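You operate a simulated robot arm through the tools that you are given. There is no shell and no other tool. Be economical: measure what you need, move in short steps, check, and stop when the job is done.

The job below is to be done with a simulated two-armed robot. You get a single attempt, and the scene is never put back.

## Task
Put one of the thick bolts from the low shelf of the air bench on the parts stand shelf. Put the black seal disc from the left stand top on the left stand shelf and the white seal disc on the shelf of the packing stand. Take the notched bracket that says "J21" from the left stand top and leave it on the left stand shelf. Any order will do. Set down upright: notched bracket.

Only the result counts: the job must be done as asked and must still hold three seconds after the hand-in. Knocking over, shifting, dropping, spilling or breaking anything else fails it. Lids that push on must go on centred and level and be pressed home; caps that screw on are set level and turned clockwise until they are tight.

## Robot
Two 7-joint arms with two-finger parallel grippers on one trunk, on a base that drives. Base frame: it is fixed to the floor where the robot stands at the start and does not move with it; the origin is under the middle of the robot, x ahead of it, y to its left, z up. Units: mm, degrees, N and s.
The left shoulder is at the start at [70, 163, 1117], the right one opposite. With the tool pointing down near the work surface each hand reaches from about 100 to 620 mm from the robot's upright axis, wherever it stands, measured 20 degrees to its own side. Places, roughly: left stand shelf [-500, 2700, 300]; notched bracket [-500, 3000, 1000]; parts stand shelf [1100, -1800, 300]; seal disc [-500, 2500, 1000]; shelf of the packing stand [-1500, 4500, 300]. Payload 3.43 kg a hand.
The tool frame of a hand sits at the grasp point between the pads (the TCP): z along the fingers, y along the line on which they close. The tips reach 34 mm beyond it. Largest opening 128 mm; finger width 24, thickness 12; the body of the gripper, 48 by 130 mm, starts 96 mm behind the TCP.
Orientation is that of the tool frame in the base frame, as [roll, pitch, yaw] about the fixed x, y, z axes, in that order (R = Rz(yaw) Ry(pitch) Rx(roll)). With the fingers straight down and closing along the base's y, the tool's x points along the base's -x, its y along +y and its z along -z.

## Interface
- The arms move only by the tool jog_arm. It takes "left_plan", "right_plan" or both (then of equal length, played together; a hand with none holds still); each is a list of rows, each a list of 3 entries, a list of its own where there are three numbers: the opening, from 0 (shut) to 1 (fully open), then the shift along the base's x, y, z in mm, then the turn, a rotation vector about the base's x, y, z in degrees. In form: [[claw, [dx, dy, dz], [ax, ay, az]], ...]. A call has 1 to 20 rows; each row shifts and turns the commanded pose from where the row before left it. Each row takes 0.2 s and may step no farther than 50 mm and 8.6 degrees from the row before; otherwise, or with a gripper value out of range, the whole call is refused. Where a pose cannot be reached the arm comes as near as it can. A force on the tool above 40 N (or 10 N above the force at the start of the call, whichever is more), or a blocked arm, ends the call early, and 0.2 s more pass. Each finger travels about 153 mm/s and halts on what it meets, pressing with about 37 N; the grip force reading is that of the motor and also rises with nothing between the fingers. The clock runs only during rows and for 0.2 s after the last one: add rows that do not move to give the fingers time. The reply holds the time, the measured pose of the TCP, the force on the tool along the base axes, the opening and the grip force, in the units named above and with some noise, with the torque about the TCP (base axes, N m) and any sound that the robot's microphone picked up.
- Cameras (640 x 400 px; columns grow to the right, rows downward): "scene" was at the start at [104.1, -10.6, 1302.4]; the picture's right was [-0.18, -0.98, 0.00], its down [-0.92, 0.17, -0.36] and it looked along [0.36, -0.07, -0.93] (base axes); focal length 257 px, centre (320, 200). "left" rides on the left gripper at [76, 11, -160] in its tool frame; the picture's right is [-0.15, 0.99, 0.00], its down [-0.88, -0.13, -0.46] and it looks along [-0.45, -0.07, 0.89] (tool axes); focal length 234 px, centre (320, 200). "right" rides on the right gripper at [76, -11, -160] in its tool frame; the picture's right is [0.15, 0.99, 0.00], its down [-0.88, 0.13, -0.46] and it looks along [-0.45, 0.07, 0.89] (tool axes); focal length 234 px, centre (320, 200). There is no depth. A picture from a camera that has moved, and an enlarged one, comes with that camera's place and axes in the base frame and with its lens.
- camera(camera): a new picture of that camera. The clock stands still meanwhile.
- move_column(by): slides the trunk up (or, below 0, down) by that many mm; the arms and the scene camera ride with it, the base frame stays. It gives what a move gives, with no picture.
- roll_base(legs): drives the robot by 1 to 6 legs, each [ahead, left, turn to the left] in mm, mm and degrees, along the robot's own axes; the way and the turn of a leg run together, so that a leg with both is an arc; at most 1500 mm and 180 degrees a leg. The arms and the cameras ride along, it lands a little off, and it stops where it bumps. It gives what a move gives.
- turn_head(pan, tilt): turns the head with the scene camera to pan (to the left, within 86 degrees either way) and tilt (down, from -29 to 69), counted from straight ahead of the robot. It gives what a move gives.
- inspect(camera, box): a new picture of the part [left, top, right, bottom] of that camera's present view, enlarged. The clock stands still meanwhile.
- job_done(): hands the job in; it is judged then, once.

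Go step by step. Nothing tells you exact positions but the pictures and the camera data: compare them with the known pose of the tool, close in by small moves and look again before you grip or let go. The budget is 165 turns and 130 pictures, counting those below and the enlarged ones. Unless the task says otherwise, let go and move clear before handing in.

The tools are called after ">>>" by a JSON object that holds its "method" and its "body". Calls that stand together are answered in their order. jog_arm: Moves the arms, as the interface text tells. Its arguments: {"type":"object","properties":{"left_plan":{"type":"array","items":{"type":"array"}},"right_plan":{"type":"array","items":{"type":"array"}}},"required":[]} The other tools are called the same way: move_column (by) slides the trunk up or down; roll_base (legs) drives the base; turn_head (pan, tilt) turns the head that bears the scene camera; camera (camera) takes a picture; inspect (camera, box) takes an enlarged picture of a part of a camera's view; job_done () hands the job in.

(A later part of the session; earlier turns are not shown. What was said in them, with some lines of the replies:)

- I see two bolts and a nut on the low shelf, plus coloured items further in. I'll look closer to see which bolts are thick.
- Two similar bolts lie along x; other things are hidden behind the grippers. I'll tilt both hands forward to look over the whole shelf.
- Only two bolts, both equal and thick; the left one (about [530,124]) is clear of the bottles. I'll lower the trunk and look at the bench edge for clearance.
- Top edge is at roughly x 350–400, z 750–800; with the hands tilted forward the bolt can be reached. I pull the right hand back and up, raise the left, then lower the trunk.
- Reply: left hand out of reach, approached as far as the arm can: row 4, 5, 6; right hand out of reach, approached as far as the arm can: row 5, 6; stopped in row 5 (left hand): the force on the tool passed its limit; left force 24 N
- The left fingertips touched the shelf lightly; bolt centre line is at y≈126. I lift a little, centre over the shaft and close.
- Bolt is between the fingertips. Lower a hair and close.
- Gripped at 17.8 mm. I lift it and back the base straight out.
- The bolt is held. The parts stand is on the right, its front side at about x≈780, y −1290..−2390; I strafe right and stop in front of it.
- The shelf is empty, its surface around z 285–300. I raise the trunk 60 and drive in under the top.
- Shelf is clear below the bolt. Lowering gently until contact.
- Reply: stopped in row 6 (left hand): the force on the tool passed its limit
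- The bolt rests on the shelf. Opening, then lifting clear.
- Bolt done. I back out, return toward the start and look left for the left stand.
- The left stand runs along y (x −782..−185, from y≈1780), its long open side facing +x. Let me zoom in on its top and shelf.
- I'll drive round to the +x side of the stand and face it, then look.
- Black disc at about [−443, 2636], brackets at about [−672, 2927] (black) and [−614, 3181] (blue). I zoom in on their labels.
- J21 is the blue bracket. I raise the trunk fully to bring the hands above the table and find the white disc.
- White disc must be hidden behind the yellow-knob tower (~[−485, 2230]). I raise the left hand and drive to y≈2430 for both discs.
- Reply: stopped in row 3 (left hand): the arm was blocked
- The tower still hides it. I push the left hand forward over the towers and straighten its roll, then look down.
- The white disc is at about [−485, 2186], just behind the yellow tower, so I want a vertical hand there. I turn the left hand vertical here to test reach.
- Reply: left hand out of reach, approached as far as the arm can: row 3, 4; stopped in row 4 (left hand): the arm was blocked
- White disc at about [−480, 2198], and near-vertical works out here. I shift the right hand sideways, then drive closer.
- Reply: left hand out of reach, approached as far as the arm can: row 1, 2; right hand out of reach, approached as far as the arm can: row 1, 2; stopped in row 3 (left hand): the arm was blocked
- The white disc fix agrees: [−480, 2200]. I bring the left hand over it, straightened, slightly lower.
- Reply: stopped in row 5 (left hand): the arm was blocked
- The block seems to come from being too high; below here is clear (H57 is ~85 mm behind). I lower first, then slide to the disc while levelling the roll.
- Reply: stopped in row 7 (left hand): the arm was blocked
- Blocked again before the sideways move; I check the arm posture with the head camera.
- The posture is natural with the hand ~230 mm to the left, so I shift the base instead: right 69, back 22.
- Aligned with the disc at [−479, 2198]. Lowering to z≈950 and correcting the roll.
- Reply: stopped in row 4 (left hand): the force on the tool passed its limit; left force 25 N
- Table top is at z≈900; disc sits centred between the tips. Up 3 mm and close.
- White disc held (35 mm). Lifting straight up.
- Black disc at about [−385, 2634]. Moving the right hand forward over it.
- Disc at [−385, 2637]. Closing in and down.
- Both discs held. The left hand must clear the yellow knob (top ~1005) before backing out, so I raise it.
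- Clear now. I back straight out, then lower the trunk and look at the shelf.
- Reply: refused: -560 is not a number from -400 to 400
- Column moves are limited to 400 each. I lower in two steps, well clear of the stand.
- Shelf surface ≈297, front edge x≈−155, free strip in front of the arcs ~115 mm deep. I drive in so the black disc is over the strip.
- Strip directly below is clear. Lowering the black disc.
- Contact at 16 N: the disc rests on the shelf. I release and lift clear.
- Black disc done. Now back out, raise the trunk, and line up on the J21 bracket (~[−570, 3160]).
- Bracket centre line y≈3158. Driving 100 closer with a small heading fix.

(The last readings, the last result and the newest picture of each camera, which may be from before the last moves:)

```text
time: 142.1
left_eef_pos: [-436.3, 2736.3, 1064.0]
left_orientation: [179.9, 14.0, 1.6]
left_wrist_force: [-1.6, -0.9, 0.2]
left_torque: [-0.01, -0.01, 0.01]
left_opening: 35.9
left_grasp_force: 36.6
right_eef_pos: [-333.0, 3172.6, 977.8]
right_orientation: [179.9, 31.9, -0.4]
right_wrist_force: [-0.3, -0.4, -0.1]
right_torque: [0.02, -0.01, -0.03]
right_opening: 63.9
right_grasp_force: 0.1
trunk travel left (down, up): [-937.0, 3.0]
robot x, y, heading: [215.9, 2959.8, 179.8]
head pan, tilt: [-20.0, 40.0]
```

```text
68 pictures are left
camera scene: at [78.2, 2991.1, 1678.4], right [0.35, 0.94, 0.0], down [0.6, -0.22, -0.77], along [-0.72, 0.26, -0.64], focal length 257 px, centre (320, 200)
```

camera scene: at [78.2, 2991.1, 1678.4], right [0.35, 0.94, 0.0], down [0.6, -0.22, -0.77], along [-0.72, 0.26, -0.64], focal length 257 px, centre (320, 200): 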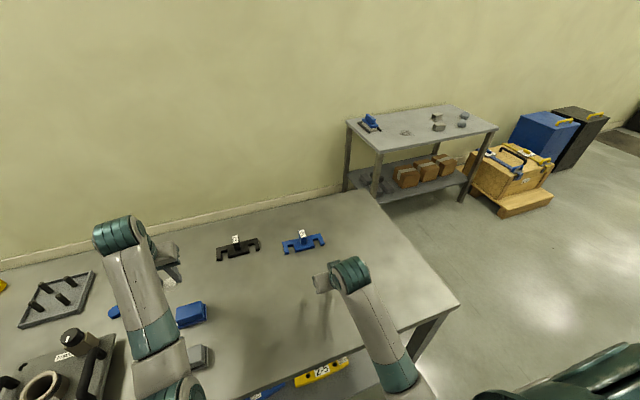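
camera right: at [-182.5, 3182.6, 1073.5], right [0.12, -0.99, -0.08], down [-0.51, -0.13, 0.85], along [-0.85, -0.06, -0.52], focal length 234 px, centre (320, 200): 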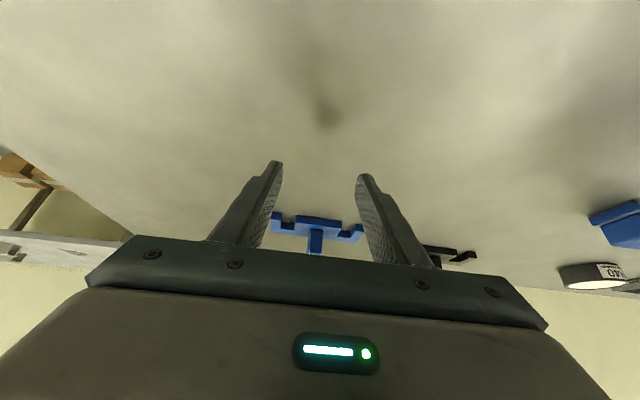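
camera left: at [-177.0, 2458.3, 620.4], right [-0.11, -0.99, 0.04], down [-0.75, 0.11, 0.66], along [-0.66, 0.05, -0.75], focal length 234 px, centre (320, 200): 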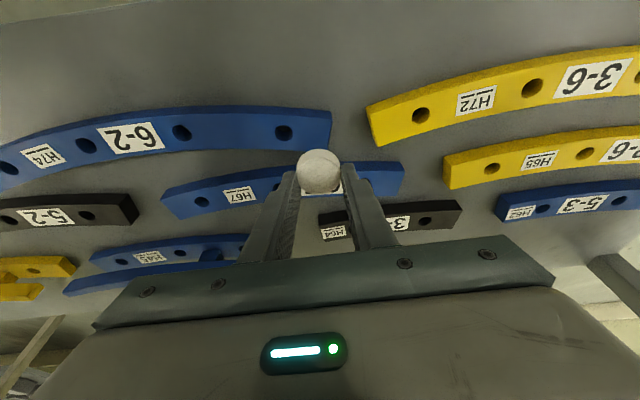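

Bracket centre ≈[−545, 3155], handle top ≈960. I drive 70 more and extend the right hand part way, then check.

>>> {"method": "roll_base", "body": {"legs": [[65, 0, 0]]}}

>>> {"method": "jog_arm", "body": {"right_plan": [[0.5, [-30, -9, 10], [0, 0, 0]], [0.5, [-30, -8, 5], [0, 0, 0]], [0.5, [0, 0, 0], [0, 0, 0]]]}}

>>> {"method": "camera", "body": {"camera": "right"}}

```text
time: 143.1
left_eef_pos: [-495.3, 2736.4, 1068.3]
left_orientation: [179.9, 14.4, 1.7]
left_wrist_force: [1.3, -0.7, 0.2]
left_torque: [-0.01, 0.05, 0.01]
left_opening: 35.6
left_grasp_force: 37.3
right_eef_pos: [-393.4, 3171.2, 980.4]
right_orientation: [180.0, 32.2, -0.2]
right_wrist_force: [0.7, 0.1, 0.4]
right_torque: [-0.01, 0.02, 0.03]
right_opening: 64.2
right_grasp_force: 0.1
trunk travel left (down, up): [-937.0, 3.0]
robot x, y, heading: [149.0, 2964.9, 179.9]
head pan, tilt: [-20.0, 40.0]
```

```text
time: 143.8
left_eef_pos: [-499.8, 2735.7, 1064.9]
left_orientation: [179.9, 14.1, 1.7]
left_wrist_force: [0.1, -0.4, -0.3]
left_torque: [0.04, -0.01, -0.04]
left_opening: 35.6
left_grasp_force: 36.6
right_eef_pos: [-455.4, 3154.4, 992.0]
right_orientation: [179.9, 32.0, -0.1]
right_wrist_force: [-0.3, -0.4, -0.6]
right_torque: [-0.01, -0.03, 0.02]
right_opening: 63.9
right_grasp_force: 0.1
trunk travel left (down, up): [-937.0, 3.0]
robot x, y, heading: [147.2, 2962.2, 179.9]
head pan, tilt: [-20.0, 40.0]
```

```text
67 pictures are left
camera right: at [-308.5, 3165.4, 1086.5], right [0.12, -0.99, -0.08], down [-0.51, -0.13, 0.85], along [-0.85, -0.07, -0.52], focal length 234 px, centre (320, 200)
```

right: 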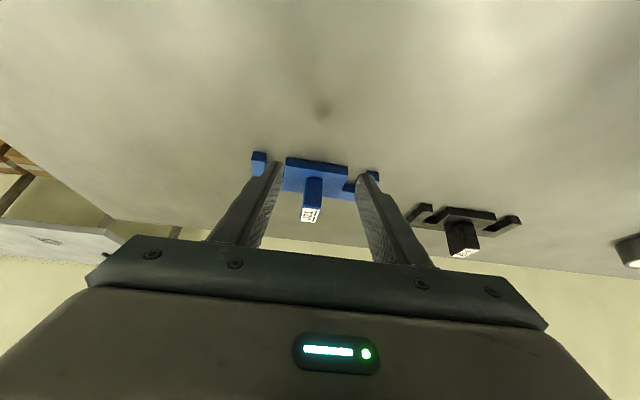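

Handle spans x −539..−575, top z≈955, y≈3153. Moving forward, straddling it.

>>> {"method": "jog_arm", "body": {"right_plan": [[0.5, [-25, -1, -3], [0, 0, 0]], [0.5, [-25, 0, -4], [0, 0, 0]], [0.5, [-20, 0, -5], [0, 0, 0]], [0.5, [-20, 0, -8], [0, 0, 0]], [0.5, [0, 0, 0], [0, 0, 0]]]}}

>>> {"method": "camera", "body": {"camera": "right"}}

```text
time: 145.1
left_eef_pos: [-499.3, 2735.0, 1064.6]
left_orientation: [179.9, 14.1, 1.6]
left_wrist_force: [-0.8, -0.2, -0.1]
left_torque: [0.04, 0.01, 0.02]
left_opening: 35.6
left_grasp_force: 37.0
right_eef_pos: [-545.4, 3154.8, 973.4]
right_orientation: [179.9, 32.0, -0.2]
right_wrist_force: [0.1, -0.1, 0.5]
right_torque: [-0.02, 0.01, 0.03]
right_opening: 63.9
right_grasp_force: 0.0
trunk travel left (down, up): [-937.0, 3.0]
robot x, y, heading: [145.5, 2961.6, 180.2]
head pan, tilt: [-20.0, 40.0]
```

```text
66 pictures are left
camera right: at [-396.3, 3165.3, 1067.5], right [0.12, -0.99, -0.08], down [-0.51, -0.13, 0.85], along [-0.85, -0.07, -0.52], focal length 234 px, centre (320, 200)
```

right: 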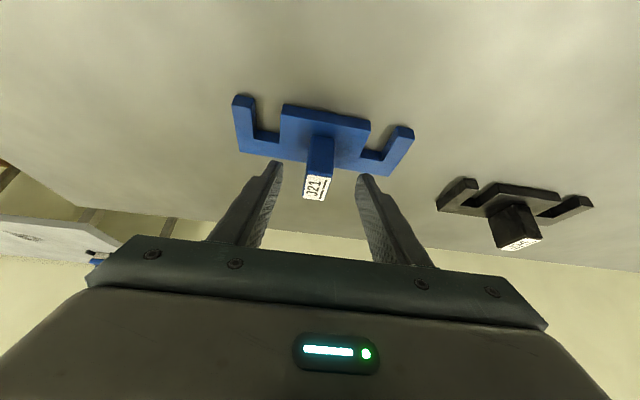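

J21 confirmed and centred between the fingers. Lower 15 and close on the handle.

>>> {"method": "jog_arm", "body": {"right_plan": [[0.5, [0, 0, -8], [0, 0, 0]], [0.5, [0, 0, -7], [0, 0, 0]], [0.3, [0, 0, 0], [0, 0, 0]], [0.1, [0, 0, 0], [0, 0, 0]], [0.1, [0, 0, 0], [0, 0, 0]], [0.1, [0, 0, 0], [0, 0, 0]]]}}

>>> {"method": "camera", "body": {"camera": "right"}}

```text
time: 146.4
left_eef_pos: [-499.3, 2736.1, 1065.4]
left_orientation: [179.9, 14.1, 1.7]
left_wrist_force: [0.0, 0.1, -0.6]
left_torque: [-0.01, 0.01, 0.0]
left_opening: 35.4
left_grasp_force: 37.1
right_eef_pos: [-544.3, 3154.4, 957.1]
right_orientation: [179.9, 31.9, -0.1]
right_wrist_force: [0.7, 1.7, 1.4]
right_torque: [0.01, 0.14, -0.02]
right_opening: 21.4
right_grasp_force: 36.8
trunk travel left (down, up): [-937.0, 3.0]
robot x, y, heading: [146.6, 2958.9, 179.8]
head pan, tilt: [-20.0, 40.0]
```

```text
65 pictures are left
camera right: at [-396.6, 3165.1, 1052.5], right [0.12, -0.99, -0.08], down [-0.51, -0.13, 0.85], along [-0.85, -0.06, -0.52], focal length 234 px, centre (320, 200)
```

right: 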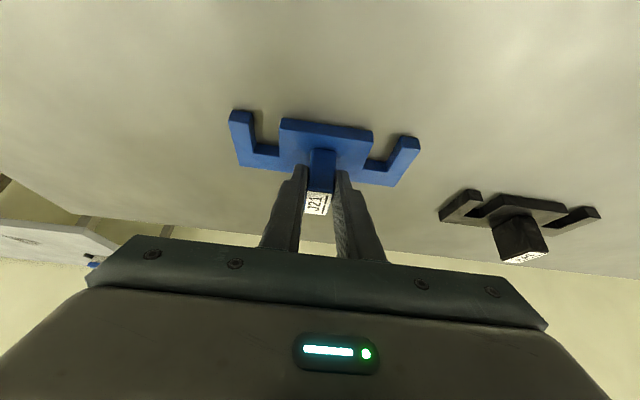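

Gripped (21 mm). Lift and back out, checking the hold.

>>> {"method": "jog_arm", "body": {"right_plan": [[0.1, [0, 0, 8], [0, 0, 0]], [0.1, [0, 0, 15], [0, 0, 0]], [0.1, [0, 0, 20], [0, 0, 0]], [0.1, [0, 0, 0], [0, 0, 0]]]}}

>>> {"method": "camera", "body": {"camera": "right"}}

```text
time: 147.4
left_eef_pos: [-499.6, 2736.8, 1065.7]
left_orientation: [179.9, 14.0, 1.7]
left_wrist_force: [0.1, -0.3, 0.4]
left_torque: [-0.02, 0.01, 0.02]
left_opening: 35.5
left_grasp_force: 37.3
right_eef_pos: [-545.5, 3152.3, 1000.0]
right_orientation: [179.9, 31.8, -0.1]
right_wrist_force: [0.4, -0.1, -2.5]
right_torque: [0.0, -0.04, 0.02]
right_opening: 21.7
right_grasp_force: 36.7
trunk travel left (down, up): [-937.0, 3.0]
robot x, y, heading: [147.5, 2962.4, 179.9]
head pan, tilt: [-20.0, 40.0]
```

```text
64 pictures are left
camera right: at [-397.2, 3164.4, 1095.7], right [0.12, -0.99, -0.08], down [-0.51, -0.13, 0.85], along [-0.85, -0.07, -0.52], focal length 234 px, centre (320, 200)
```

right: 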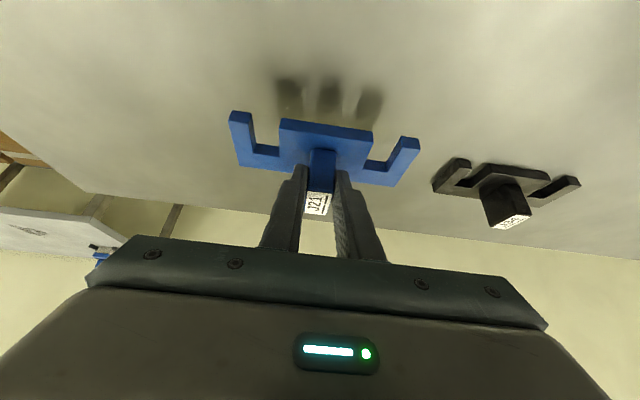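

The bracket is level in the hand. Back out, lower the trunk, then approach the shelf strip in front of the 2‑5 arc.

>>> {"method": "roll_base", "body": {"legs": [[-600, 0, 0], [0, 22, 0]]}}

>>> {"method": "move_column", "body": {"by": -400}}

>>> {"method": "move_column", "body": {"by": -180}}

>>> {"method": "camera", "body": {"camera": "right"}}

```text
time: 151.2
left_eef_pos: [100.7, 2719.1, 1066.0]
left_orientation: [179.6, 14.1, 1.6]
left_wrist_force: [-0.3, 0.3, -0.4]
left_torque: [-0.04, 0.0, -0.01]
left_opening: 35.8
left_grasp_force: 37.2
right_eef_pos: [54.6, 3135.7, 1000.4]
right_orientation: [179.7, 31.9, -0.4]
right_wrist_force: [1.1, 0.0, -3.6]
right_torque: [-0.03, -0.04, 0.06]
right_opening: 21.5
right_grasp_force: 36.6
trunk travel left (down, up): [-937.0, 3.0]
robot x, y, heading: [743.4, 2941.5, 179.8]
head pan, tilt: [-20.0, 40.0]
```

```text
time: 155.1
left_eef_pos: [101.9, 2713.2, 664.2]
left_orientation: [180.0, 14.1, 1.7]
left_wrist_force: [0.2, 0.5, -0.6]
left_torque: [0.03, -0.04, 0.0]
left_opening: 35.7
left_grasp_force: 37.0
right_eef_pos: [55.3, 3131.0, 599.5]
right_orientation: [-180.0, 31.8, -0.3]
right_wrist_force: [0.0, -0.5, -3.4]
right_torque: [-0.03, -0.05, 0.0]
right_opening: 21.4
right_grasp_force: 36.9
trunk travel left (down, up): [-537.0, 403.0]
robot x, y, heading: [748.7, 2940.7, 179.8]
head pan, tilt: [-20.0, 40.0]
```

```text
time: 157.1
left_eef_pos: [102.2, 2714.8, 485.6]
left_orientation: [179.8, 14.1, 1.7]
left_wrist_force: [-0.7, -0.1, -1.3]
left_torque: [0.01, 0.0, 0.0]
left_opening: 35.6
left_grasp_force: 37.4
right_eef_pos: [55.2, 3131.2, 421.0]
right_orientation: [-180.0, 31.9, -0.2]
right_wrist_force: [0.6, -1.0, -3.4]
right_torque: [0.05, -0.03, 0.02]
right_opening: 21.6
right_grasp_force: 36.7
trunk travel left (down, up): [-357.0, 583.0]
robot x, y, heading: [748.1, 2941.3, 179.6]
head pan, tilt: [-20.0, 40.0]
```

```text
63 pictures are left
camera right: at [203.5, 3142.4, 515.7], right [0.12, -0.99, -0.08], down [-0.51, -0.13, 0.85], along [-0.85, -0.06, -0.52], focal length 234 px, centre (320, 200)
```

right: 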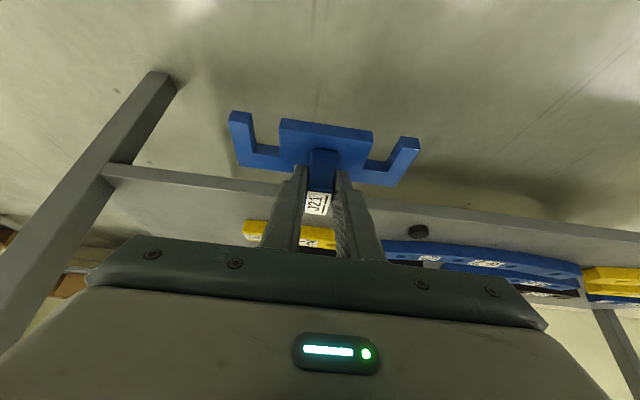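

Driving in 245.

>>> {"method": "roll_base", "body": {"legs": [[245, 0, 0]]}}

>>> {"method": "camera", "body": {"camera": "right"}}

```text
time: 158.8
left_eef_pos: [-138.5, 2714.2, 483.8]
left_orientation: [179.9, 14.1, 1.8]
left_wrist_force: [-0.5, 0.1, -0.5]
left_torque: [-0.01, -0.02, 0.0]
left_opening: 35.7
left_grasp_force: 36.9
right_eef_pos: [-185.6, 3131.2, 420.3]
right_orientation: [180.0, 31.8, -0.1]
right_wrist_force: [-0.1, -0.4, -3.7]
right_torque: [-0.02, -0.01, 0.03]
right_opening: 21.5
right_grasp_force: 37.1
trunk travel left (down, up): [-357.0, 583.0]
robot x, y, heading: [505.1, 2937.5, 179.9]
head pan, tilt: [-20.0, 40.0]
```

```text
62 pictures are left
camera right: at [-37.7, 3142.2, 515.1], right [0.12, -0.99, -0.08], down [-0.51, -0.13, 0.85], along [-0.85, -0.07, -0.52], focal length 234 px, centre (320, 200)
```

right: 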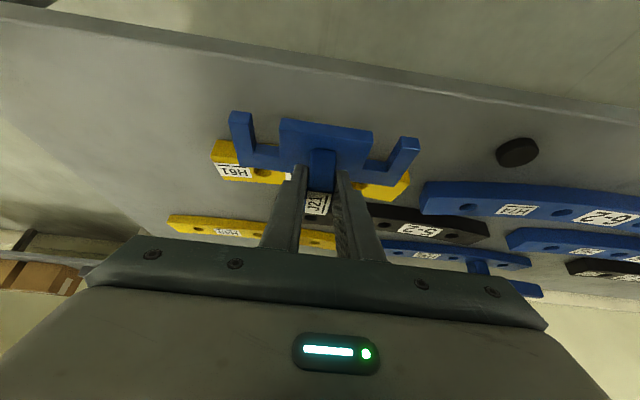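

Strip is from x≈−160 to −273; I shift 19 mm further in and lower to just above contact.

>>> {"method": "jog_arm", "body": {"right_plan": [[0.1, [-10, 0, -15], [0, 0, 0]], [0.1, [-9, 0, -20], [0, 0, 0]], [0.1, [0, 0, -15], [0, 0, 0]], [0.1, [0, 0, -8], [0, 0, 0]], [0.1, [0, 0, -3], [0, 0, 0]], [0.1, [0, 0, 0], [0, 0, 0]]]}}

>>> {"method": "camera", "body": {"camera": "right"}}

```text
time: 160.2
left_eef_pos: [-139.5, 2714.4, 484.3]
left_orientation: [179.9, 14.1, 1.7]
left_wrist_force: [0.0, -0.5, 0.3]
left_torque: [0.0, -0.02, -0.01]
left_opening: 35.7
left_grasp_force: 36.8
right_eef_pos: [-204.9, 3130.8, 359.3]
right_orientation: [180.0, 31.8, -0.2]
right_wrist_force: [-0.8, 0.0, -2.9]
right_torque: [0.02, -0.02, 0.02]
right_opening: 21.6
right_grasp_force: 37.1
trunk travel left (down, up): [-357.0, 583.0]
robot x, y, heading: [509.1, 2938.0, 179.9]
head pan, tilt: [-20.0, 40.0]
```

```text
61 pictures are left
camera right: at [-57.4, 3141.5, 454.5], right [0.12, -0.99, -0.08], down [-0.51, -0.13, 0.85], along [-0.85, -0.07, -0.52], focal length 234 px, centre (320, 200)
```

right: 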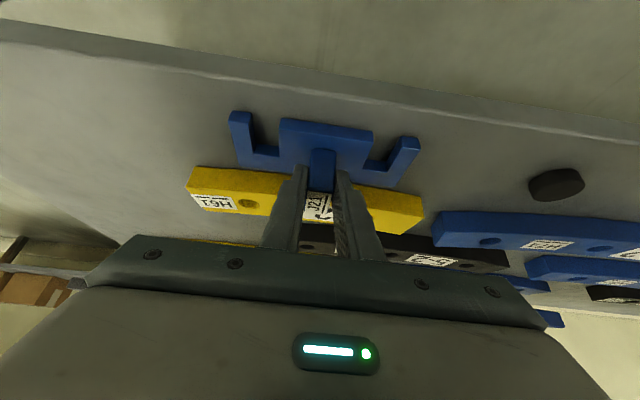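

>>> {"method": "jog_arm", "body": {"right_plan": [[0.1, [0, 0, -1.5], [0, 0, 0]], [0.1, [0, 0, -1.5], [0, 0, 0]], [0.1, [0, 0, -1], [0, 0, 0]], [0.1, [0, 0, 0], [0, 0, 0]]]}}

```text
time: 161.2
left_eef_pos: [-138.3, 2714.7, 485.8]
left_orientation: [179.9, 14.1, 1.6]
left_wrist_force: [1.3, -0.1, 0.3]
left_torque: [0.0, -0.01, 0.01]
left_opening: 35.7
left_grasp_force: 36.5
right_eef_pos: [-205.8, 3130.0, 358.0]
right_orientation: [-180.0, 32.1, 0.0]
right_wrist_force: [0.5, 0.2, 9.6]
right_torque: [-0.19, -0.31, 0.06]
right_opening: 21.5
right_grasp_force: 37.6
trunk travel left (down, up): [-357.0, 583.0]
robot x, y, heading: [510.2, 2941.6, 180.0]
head pan, tilt: [-20.0, 40.0]
```

Contact (≈12 N net): the bracket is down. I ease 1 mm, open, and withdraw upward along the fingers.

>>> {"method": "jog_arm", "body": {"right_plan": [[0.1, [0, 0, 1], [0, 0, 0]], [0.25, [0, 0, 0], [0, 0, 0]], [0.45, [0, 0, 0], [0, 0, 0]], [0.45, [0, 0, 0], [0, 0, 0]], [0.45, [5, 0, 15], [0, 0, 0]], [0.45, [10, 0, 25], [0, 0, 0]], [0.45, [10, 0, 25], [0, 0, 0]], [0.45, [0, 0, 0], [0, 0, 0]]]}}

>>> {"method": "camera", "body": {"camera": "right"}}

```text
time: 163.1
left_eef_pos: [-139.1, 2714.7, 484.6]
left_orientation: [179.9, 14.1, 1.7]
left_wrist_force: [-0.3, 0.0, -0.2]
left_torque: [-0.02, 0.03, 0.01]
left_opening: 35.6
left_grasp_force: 36.7
right_eef_pos: [-179.0, 3133.4, 421.4]
right_orientation: [180.0, 31.9, 0.0]
right_wrist_force: [0.0, 0.0, -0.2]
right_torque: [0.0, 0.03, 0.01]
right_opening: 57.7
right_grasp_force: 0.0
trunk travel left (down, up): [-357.0, 583.0]
robot x, y, heading: [509.1, 2939.2, 180.1]
head pan, tilt: [-20.0, 40.0]
```

```text
60 pictures are left
camera right: at [-31.5, 3143.4, 516.7], right [0.12, -0.99, -0.08], down [-0.51, -0.13, 0.85], along [-0.85, -0.07, -0.52], focal length 234 px, centre (320, 200)
```

right: 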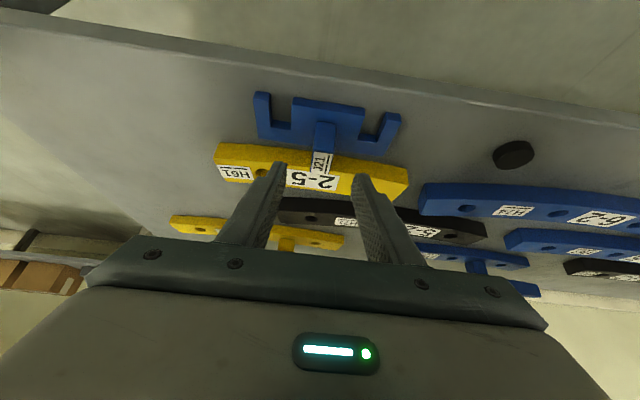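

Bracket is upright on the shelf. Now back out and head for the packing stand (front ≈ x −1300, y 4000..5050), and look at it.

>>> {"method": "roll_base", "body": {"legs": [[-350, 0, 0], [0, -1200, 0]]}}

>>> {"method": "jog_arm", "body": {"right_plan": [[0.4, [45, 0, 0], [0, 0, 0]], [0.4, [45, 0, 0], [0, 0, 0]], [0.4, [45, 0, 0], [0, 0, 0]], [0.4, [45, 0, 0], [0, 0, 0]], [0.4, [45, 0, 0], [0, 0, 0]], [0.4, [45, 0, 0], [0, 0, 0]]]}}

>>> {"method": "turn_head", "body": {"pan": 0, "tilt": 20}}

>>> {"method": "camera", "body": {"camera": "scene"}}

>>> {"method": "camera", "body": {"camera": "left"}}

```text
time: 170.9
left_eef_pos: [197.3, 3890.7, 485.1]
left_orientation: [179.9, 14.1, 2.9]
left_wrist_force: [0.4, 0.8, -0.1]
left_torque: [-0.03, 0.05, -0.01]
left_opening: 35.6
left_grasp_force: 37.3
right_eef_pos: [149.5, 4307.7, 421.0]
right_orientation: [-180.0, 31.9, 0.9]
right_wrist_force: [-0.2, 0.4, -0.2]
right_torque: [0.0, 0.0, 0.0]
right_opening: 57.7
right_grasp_force: 0.2
trunk travel left (down, up): [-357.0, 583.0]
robot x, y, heading: [839.8, 4128.5, -178.9]
head pan, tilt: [-20.0, 40.0]
```

```text
time: 172.3
left_eef_pos: [197.8, 3889.9, 484.9]
left_orientation: [180.0, 14.2, 2.8]
left_wrist_force: [0.3, 0.1, -0.2]
left_torque: [0.03, 0.02, 0.0]
left_opening: 35.5
left_grasp_force: 37.2
right_eef_pos: [419.8, 4306.6, 421.2]
right_orientation: [180.0, 31.9, 0.9]
right_wrist_force: [0.3, -0.4, -0.5]
right_torque: [-0.03, -0.01, -0.01]
right_opening: 51.3
right_grasp_force: 0.1
trunk travel left (down, up): [-357.0, 583.0]
robot x, y, heading: [842.7, 4129.9, -179.2]
head pan, tilt: [-20.0, 40.0]
```

```text
time: 173.2
left_eef_pos: [198.5, 3889.7, 486.5]
left_orientation: [179.9, 14.1, 2.8]
left_wrist_force: [-0.5, -0.4, 0.2]
left_torque: [-0.01, 0.0, 0.02]
left_opening: 35.6
left_grasp_force: 37.0
right_eef_pos: [419.7, 4306.5, 421.2]
right_orientation: [179.9, 31.9, 0.9]
right_wrist_force: [0.4, 0.1, 0.5]
right_torque: [0.03, -0.02, 0.0]
right_opening: 51.1
right_grasp_force: 0.0
trunk travel left (down, up): [-357.0, 583.0]
robot x, y, heading: [839.6, 4127.7, -178.7]
head pan, tilt: [0.0, 20.0]
```

```text
59 pictures are left
camera scene: at [695.8, 4125.1, 1129.9], right [-0.02, 1.0, 0.0], down [0.34, 0.01, -0.94], along [-0.94, -0.02, -0.34], focal length 257 px, centre (320, 200)
```

scene: 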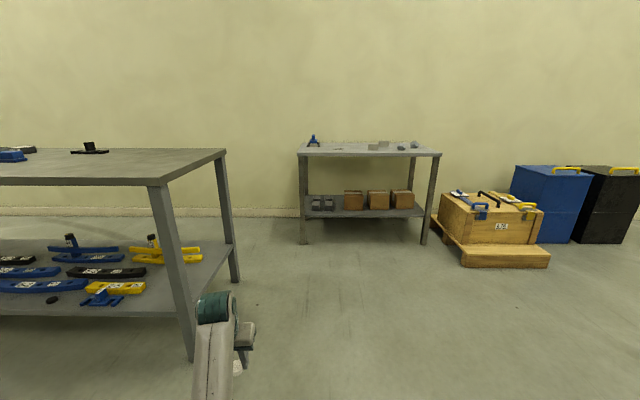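

```text
58 pictures are left
camera left: at [311.4, 3884.2, 620.4], right [-0.09, -0.99, 0.04], down [-0.75, 0.1, 0.66], along [-0.66, 0.03, -0.75], focal length 234 px, centre (320, 200)
```

left: 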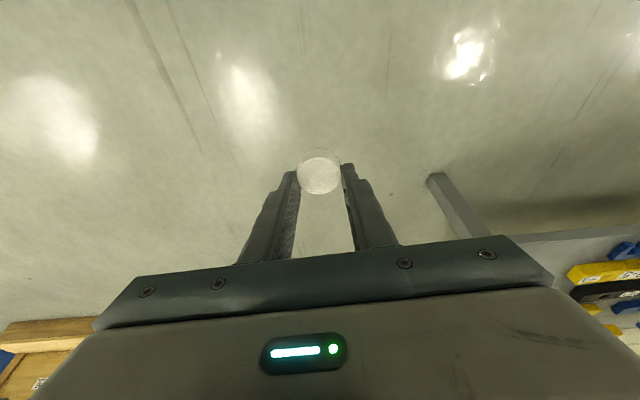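

Packing stand: front x≈−1315, y 3935–4990; free spot on its shelf front between grey blocks and boxes at y≈4235. I drive toward it.

>>> {"method": "roll_base", "body": {"legs": [[0, -332, -1.0], [1150, 0, 0]]}}

>>> {"method": "turn_head", "body": {"pan": 10, "tilt": 35}}

>>> {"method": "camera", "body": {"camera": "scene"}}

>>> {"method": "camera", "body": {"camera": "left"}}

```text
time: 180.7
left_eef_pos: [-935.7, 4230.3, 484.8]
left_orientation: [179.9, 14.1, 1.9]
left_wrist_force: [0.4, -0.4, -1.0]
left_torque: [-0.01, 0.01, -0.03]
left_opening: 35.7
left_grasp_force: 37.2
right_eef_pos: [-709.6, 4643.3, 421.3]
right_orientation: [180.0, 31.8, 0.1]
right_wrist_force: [-0.7, -0.3, -0.6]
right_torque: [-0.01, -0.01, 0.01]
right_opening: 51.0
right_grasp_force: 0.1
trunk travel left (down, up): [-357.0, 583.0]
robot x, y, heading: [-286.6, 4458.3, -179.9]
head pan, tilt: [0.0, 20.0]
```

```text
time: 181.5
left_eef_pos: [-936.0, 4230.2, 484.3]
left_orientation: [179.8, 14.0, 1.8]
left_wrist_force: [0.9, -0.6, -0.1]
left_torque: [0.01, 0.01, 0.02]
left_opening: 35.7
left_grasp_force: 37.1
right_eef_pos: [-708.5, 4643.1, 420.4]
right_orientation: [180.0, 31.9, 0.0]
right_wrist_force: [0.2, -0.2, -0.1]
right_torque: [0.01, -0.04, 0.01]
right_opening: 50.9
right_grasp_force: 0.0
trunk travel left (down, up): [-357.0, 583.0]
robot x, y, heading: [-289.8, 4459.1, -179.6]
head pan, tilt: [10.0, 35.0]
```

```text
57 pictures are left
camera scene: at [-428.4, 4442.5, 1106.2], right [-0.18, 0.98, 0.0], down [0.56, 0.1, -0.82], along [-0.81, -0.14, -0.57], focal length 257 px, centre (320, 200)
```

scene: 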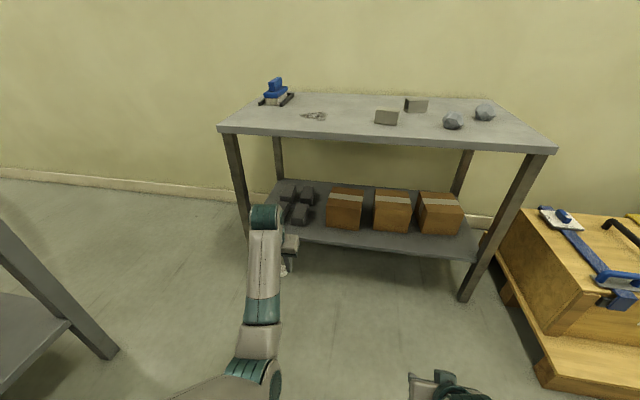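

```text
56 pictures are left
camera left: at [-822.6, 4222.3, 620.3], right [-0.11, -0.99, 0.04], down [-0.75, 0.11, 0.66], along [-0.66, 0.04, -0.75], focal length 234 px, centre (320, 200)
```

left: 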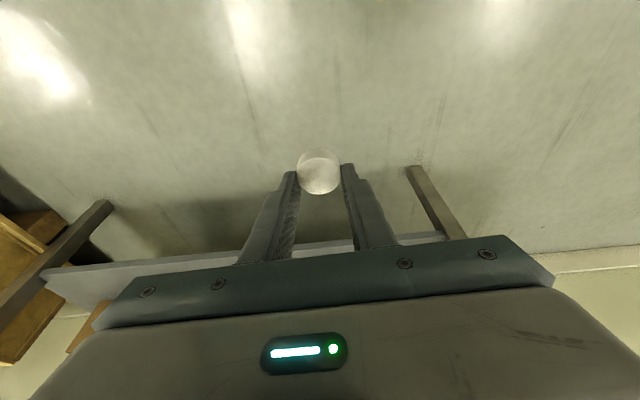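

Shelf seems at z≈245–300. I lower the trunk 130 and drive in so the disc is ~50 mm behind the front edge.

>>> {"method": "move_column", "body": {"by": -130}}

>>> {"method": "roll_base", "body": {"legs": [[300, 0, 0]]}}

>>> {"method": "camera", "body": {"camera": "left"}}

>>> {"method": "camera", "body": {"camera": "scene"}}

```text
time: 183.1
left_eef_pos: [-934.8, 4229.9, 355.0]
left_orientation: [179.9, 14.0, 1.9]
left_wrist_force: [-0.4, 0.4, -0.4]
left_torque: [-0.01, -0.04, 0.02]
left_opening: 35.8
left_grasp_force: 36.8
right_eef_pos: [-707.6, 4643.0, 290.9]
right_orientation: [179.9, 32.0, 0.1]
right_wrist_force: [-1.2, 0.1, 0.3]
right_torque: [-0.02, -0.04, 0.01]
right_opening: 51.1
right_grasp_force: 0.0
trunk travel left (down, up): [-227.0, 713.0]
robot x, y, heading: [-289.2, 4458.0, -180.0]
head pan, tilt: [10.0, 35.0]
```

```text
time: 185.1
left_eef_pos: [-1236.1, 4229.5, 355.9]
left_orientation: [179.8, 14.1, 2.0]
left_wrist_force: [-0.6, 0.7, -0.2]
left_torque: [0.04, -0.01, 0.02]
left_opening: 35.7
left_grasp_force: 37.0
right_eef_pos: [-1009.0, 4643.0, 291.4]
right_orientation: [-179.9, 31.9, 0.1]
right_wrist_force: [0.4, 0.6, -0.3]
right_torque: [0.0, 0.03, -0.01]
right_opening: 51.3
right_grasp_force: 0.1
trunk travel left (down, up): [-227.0, 713.0]
robot x, y, heading: [-592.5, 4459.1, -180.2]
head pan, tilt: [10.0, 35.0]
```

```text
55 pictures are left
camera left: at [-1122.7, 4221.8, 490.3], right [-0.11, -0.99, 0.04], down [-0.75, 0.11, 0.66], along [-0.66, 0.04, -0.75], focal length 234 px, centre (320, 200)
```

left: 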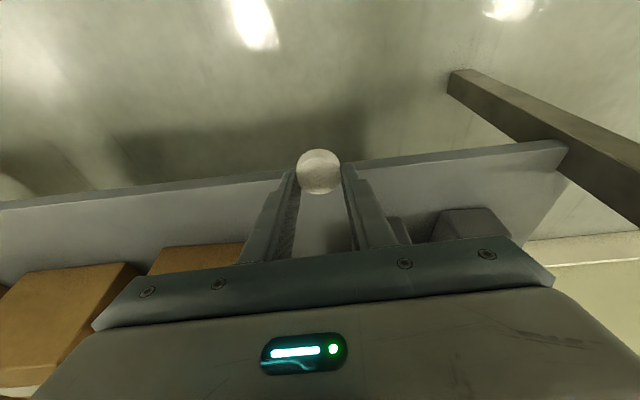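

```text
54 pictures are left
camera scene: at [-728.4, 4441.7, 976.1], right [-0.18, 0.98, 0.0], down [0.56, 0.1, -0.82], along [-0.81, -0.14, -0.57], focal length 257 px, centre (320, 200)
```

scene: 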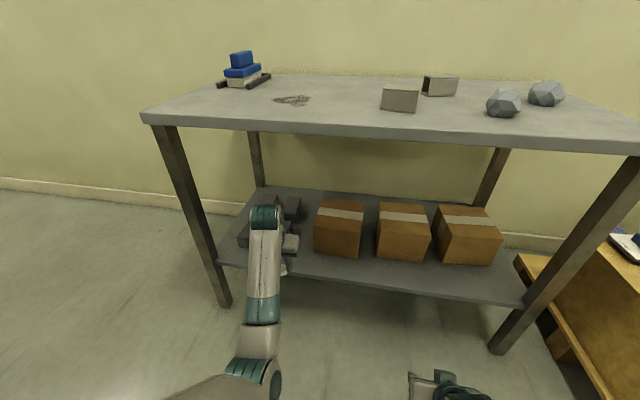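

Strip runs from about x −1280 to −1388; driving 90 more puts the disc mid-strip, then I check before lowering.

>>> {"method": "roll_base", "body": {"legs": [[92, 0, 0]]}}

>>> {"method": "camera", "body": {"camera": "left"}}

```text
time: 186.2
left_eef_pos: [-1330.0, 4228.4, 353.0]
left_orientation: [179.8, 14.0, 1.9]
left_wrist_force: [-0.6, -0.5, 0.9]
left_torque: [-0.03, 0.02, -0.05]
left_opening: 35.6
left_grasp_force: 37.2
right_eef_pos: [-1101.4, 4642.4, 292.2]
right_orientation: [180.0, 31.9, 0.1]
right_wrist_force: [0.6, -0.4, 0.3]
right_torque: [-0.01, 0.03, -0.01]
right_opening: 51.3
right_grasp_force: 0.0
trunk travel left (down, up): [-227.0, 713.0]
robot x, y, heading: [-681.5, 4458.9, -179.8]
head pan, tilt: [10.0, 35.0]
```

```text
53 pictures are left
camera left: at [-1215.8, 4221.5, 490.2], right [-0.11, -0.99, 0.04], down [-0.75, 0.11, 0.66], along [-0.66, 0.04, -0.75], focal length 234 px, centre (320, 200)
```

left: 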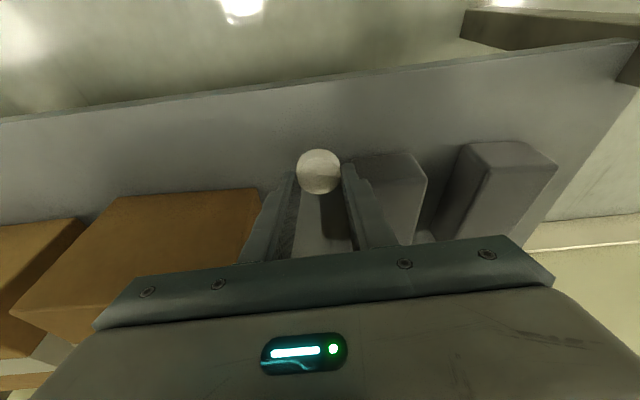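

A grey block is ~16 mm past the finger; I shift 12 mm toward the robot and 8 mm away from it, then lower with care.

>>> {"method": "jog_arm", "body": {"left_plan": [[0.2, [12, 8, -5], [0, 0, 0]], [0.2, [0, 0, -10], [0, 0, 0]], [0.2, [0, 0, -5], [0, 0, 0]], [0.2, [0, 0, -5], [0, 0, 0]], [0.2, [0, 0, -5], [0, 0, 0]], [0.2, [0, 0, -4], [0, 0, 0]], [0.2, [0, 0, -4], [0, 0, 0]], [0.2, [0, 0, 0], [0, 0, 0]]]}}

>>> {"method": "camera", "body": {"camera": "left"}}

```text
time: 188.0
left_eef_pos: [-1316.0, 4236.6, 316.3]
left_orientation: [179.9, 14.0, 1.9]
left_wrist_force: [-0.6, -0.2, -0.3]
left_torque: [-0.03, -0.01, 0.03]
left_opening: 35.7
left_grasp_force: 36.7
right_eef_pos: [-1101.4, 4641.5, 291.4]
right_orientation: [180.0, 31.8, 0.1]
right_wrist_force: [0.5, 0.6, 0.7]
right_torque: [0.01, -0.01, 0.0]
right_opening: 51.3
right_grasp_force: 0.0
trunk travel left (down, up): [-227.0, 713.0]
robot x, y, heading: [-682.0, 4456.3, -179.8]
head pan, tilt: [10.0, 35.0]
```

```text
52 pictures are left
camera left: at [-1203.2, 4229.6, 452.1], right [-0.11, -0.99, 0.04], down [-0.75, 0.11, 0.66], along [-0.66, 0.04, -0.75], focal length 234 px, centre (320, 200)
```

left: 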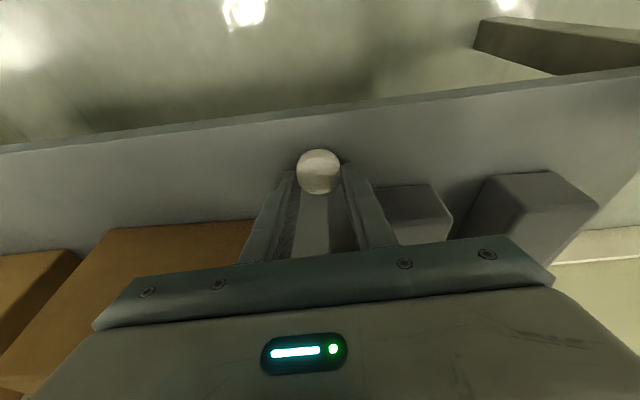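

>>> {"method": "jog_arm", "body": {"left_plan": [[0.2, [-3, 0, -4], [0, 0, 0]], [0.2, [-3, 0, -4], [0, 0, 0]], [0.2, [0, 0, -3], [0, 0, 0]], [0.2, [0, 0, -3], [0, 0, 0]], [0.2, [0, 0, -3], [0, 0, 0]], [0.2, [0, 0, -3], [0, 0, 0]], [0.2, [0, 0, -3], [0, 0, 0]], [0.2, [0, 0, 0], [0, 0, 0]]]}}

>>> {"method": "inspect", "body": {"camera": "left", "box": [200, 80, 440, 230]}}

```text
time: 188.6
left_eef_pos: [-1320.1, 4237.1, 316.0]
left_orientation: [179.9, 14.3, 1.9]
left_wrist_force: [11.1, -0.2, 18.7]
left_torque: [0.24, -0.44, -0.13]
left_opening: 35.6
left_grasp_force: 36.1
right_eef_pos: [-1101.2, 4642.1, 292.8]
right_orientation: [180.0, 32.0, 0.1]
right_wrist_force: [0.6, 0.1, 0.5]
right_torque: [0.03, -0.01, -0.01]
right_opening: 51.2
right_grasp_force: 0.1
trunk travel left (down, up): [-227.0, 713.0]
robot x, y, heading: [-680.3, 4456.3, -179.9]
head pan, tilt: [10.0, 35.0]
stopped in row 2 (left hand): the force on the tool passed its limit (the readings are from after the stop); the commanded pose is now the measured one
```

```text
2.67 times, centred on (320, 155) of left
camera zoom: at [-1206.1, 4229.4, 450.9], right [-0.11, -0.99, 0.04], down [-0.74, 0.11, 0.66], along [-0.66, 0.04, -0.75], focal length 624 px, centre (320, 320)
```

zoom: 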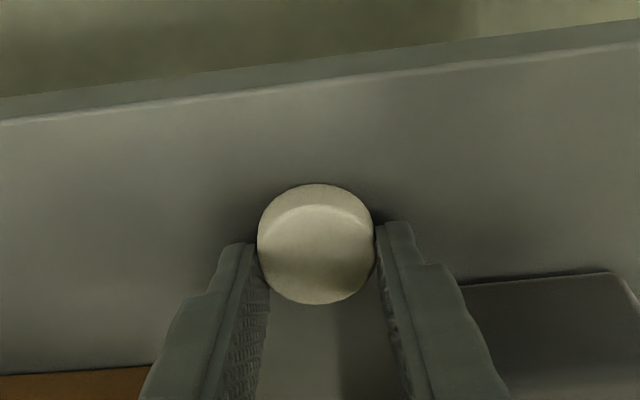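

Contact: the disc rests flat on the shelf, well inside the edge. Releasing and lifting.

>>> {"method": "jog_arm", "body": {"left_plan": [[0.2, [0, 0, 1], [0, 0, 0]], [0.35, [0, 0, 0], [0, 0, 0]], [0.45, [0, 0, 0], [0, 0, 0]], [0.45, [0, 0, 0], [0, 0, 0]], [0.45, [0, 0, 10], [0, 0, 0]], [0.45, [2, 0, 20], [0, 0, 0]], [0.45, [5, 0, 20], [0, 0, 0]], [0.45, [0, 0, 0], [0, 0, 0]]]}}

>>> {"method": "camera", "body": {"camera": "left"}}

```text
time: 190.4
left_eef_pos: [-1312.6, 4221.3, 364.1]
left_orientation: [178.4, 14.0, 2.2]
left_wrist_force: [-0.4, -0.1, -0.2]
left_torque: [-0.03, -0.02, 0.0]
left_opening: 57.7
left_grasp_force: 0.0
right_eef_pos: [-1100.9, 4642.0, 291.7]
right_orientation: [-180.0, 32.0, 0.1]
right_wrist_force: [-0.4, -0.4, -1.4]
right_torque: [0.03, -0.01, -0.01]
right_opening: 50.9
right_grasp_force: 0.1
trunk travel left (down, up): [-227.0, 713.0]
robot x, y, heading: [-678.8, 4457.7, -179.6]
head pan, tilt: [10.0, 35.0]
```

```text
50 pictures are left
camera left: at [-1199.7, 4218.1, 498.9], right [-0.1, -0.99, 0.06], down [-0.75, 0.11, 0.65], along [-0.65, 0.02, -0.76], focal length 234 px, centre (320, 200)
```

left: 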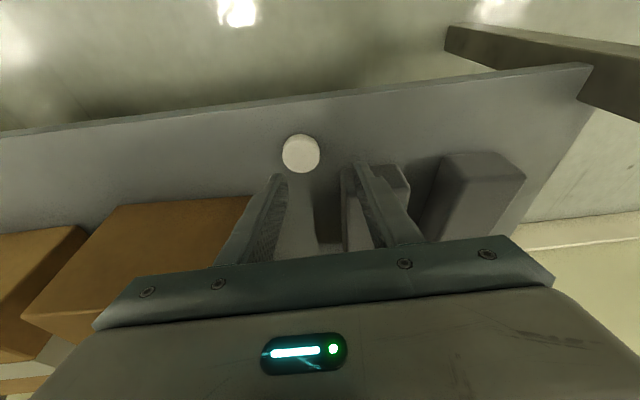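

The white disc lies flat on the packing stand shelf. I back the robot clear and take one last look.

>>> {"method": "roll_base", "body": {"legs": [[-450, 0, 0]]}}

>>> {"method": "turn_head", "body": {"pan": 10, "tilt": 30}}

>>> {"method": "camera", "body": {"camera": "scene"}}

```text
time: 193.1
left_eef_pos: [-859.4, 4220.4, 365.7]
left_orientation: [178.8, 14.3, 2.5]
left_wrist_force: [-0.1, 0.6, -0.4]
left_torque: [-0.01, -0.03, 0.0]
left_opening: 57.5
left_grasp_force: 0.0
right_eef_pos: [-646.2, 4642.9, 291.6]
right_orientation: [179.9, 31.9, 0.3]
right_wrist_force: [-0.8, -0.1, 0.1]
right_torque: [0.03, -0.01, -0.04]
right_opening: 51.1
right_grasp_force: 0.0
trunk travel left (down, up): [-227.0, 713.0]
robot x, y, heading: [-223.0, 4458.3, -179.7]
head pan, tilt: [10.0, 35.0]
```

```text
time: 193.8
left_eef_pos: [-858.9, 4221.0, 367.4]
left_orientation: [178.6, 14.3, 2.4]
left_wrist_force: [0.0, 0.7, -1.0]
left_torque: [0.01, 0.02, -0.06]
left_opening: 57.6
left_grasp_force: 0.1
right_eef_pos: [-646.2, 4642.9, 291.0]
right_orientation: [180.0, 32.0, 0.3]
right_wrist_force: [-1.5, -0.4, -0.1]
right_torque: [0.0, -0.02, 0.02]
right_opening: 51.1
right_grasp_force: 0.1
trunk travel left (down, up): [-227.0, 713.0]
robot x, y, heading: [-224.0, 4462.0, -179.5]
head pan, tilt: [10.0, 30.0]
```

```text
49 pictures are left
camera scene: at [-367.6, 4442.7, 983.9], right [-0.18, 0.98, 0.0], down [0.49, 0.09, -0.87], along [-0.85, -0.16, -0.5], focal length 257 px, centre (320, 200)
```

scene: 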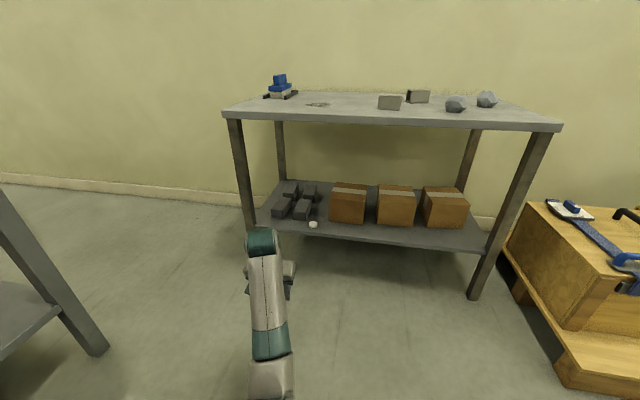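

Everything is in place: the bolt on the parts stand shelf, the black disc and J21 bracket on the left stand shelf, and the white disc on the packing stand shelf. Handing in.

>>> {"method": "job_done", "body": {}}

```text
The job is handed in.
```

I finished all four placements and handed the job in; I don't have the judge's result:

- **Bolt:** one thick bolt from the low shelf of the air bench is on the parts stand shelf.
- **Black seal disc:** it is on the left stand shelf.
- **J21 bracket:** it is on the left stand shelf, standing upright in the strip in front of the arcs.
- **White seal disc:** it is on the packing stand shelf.
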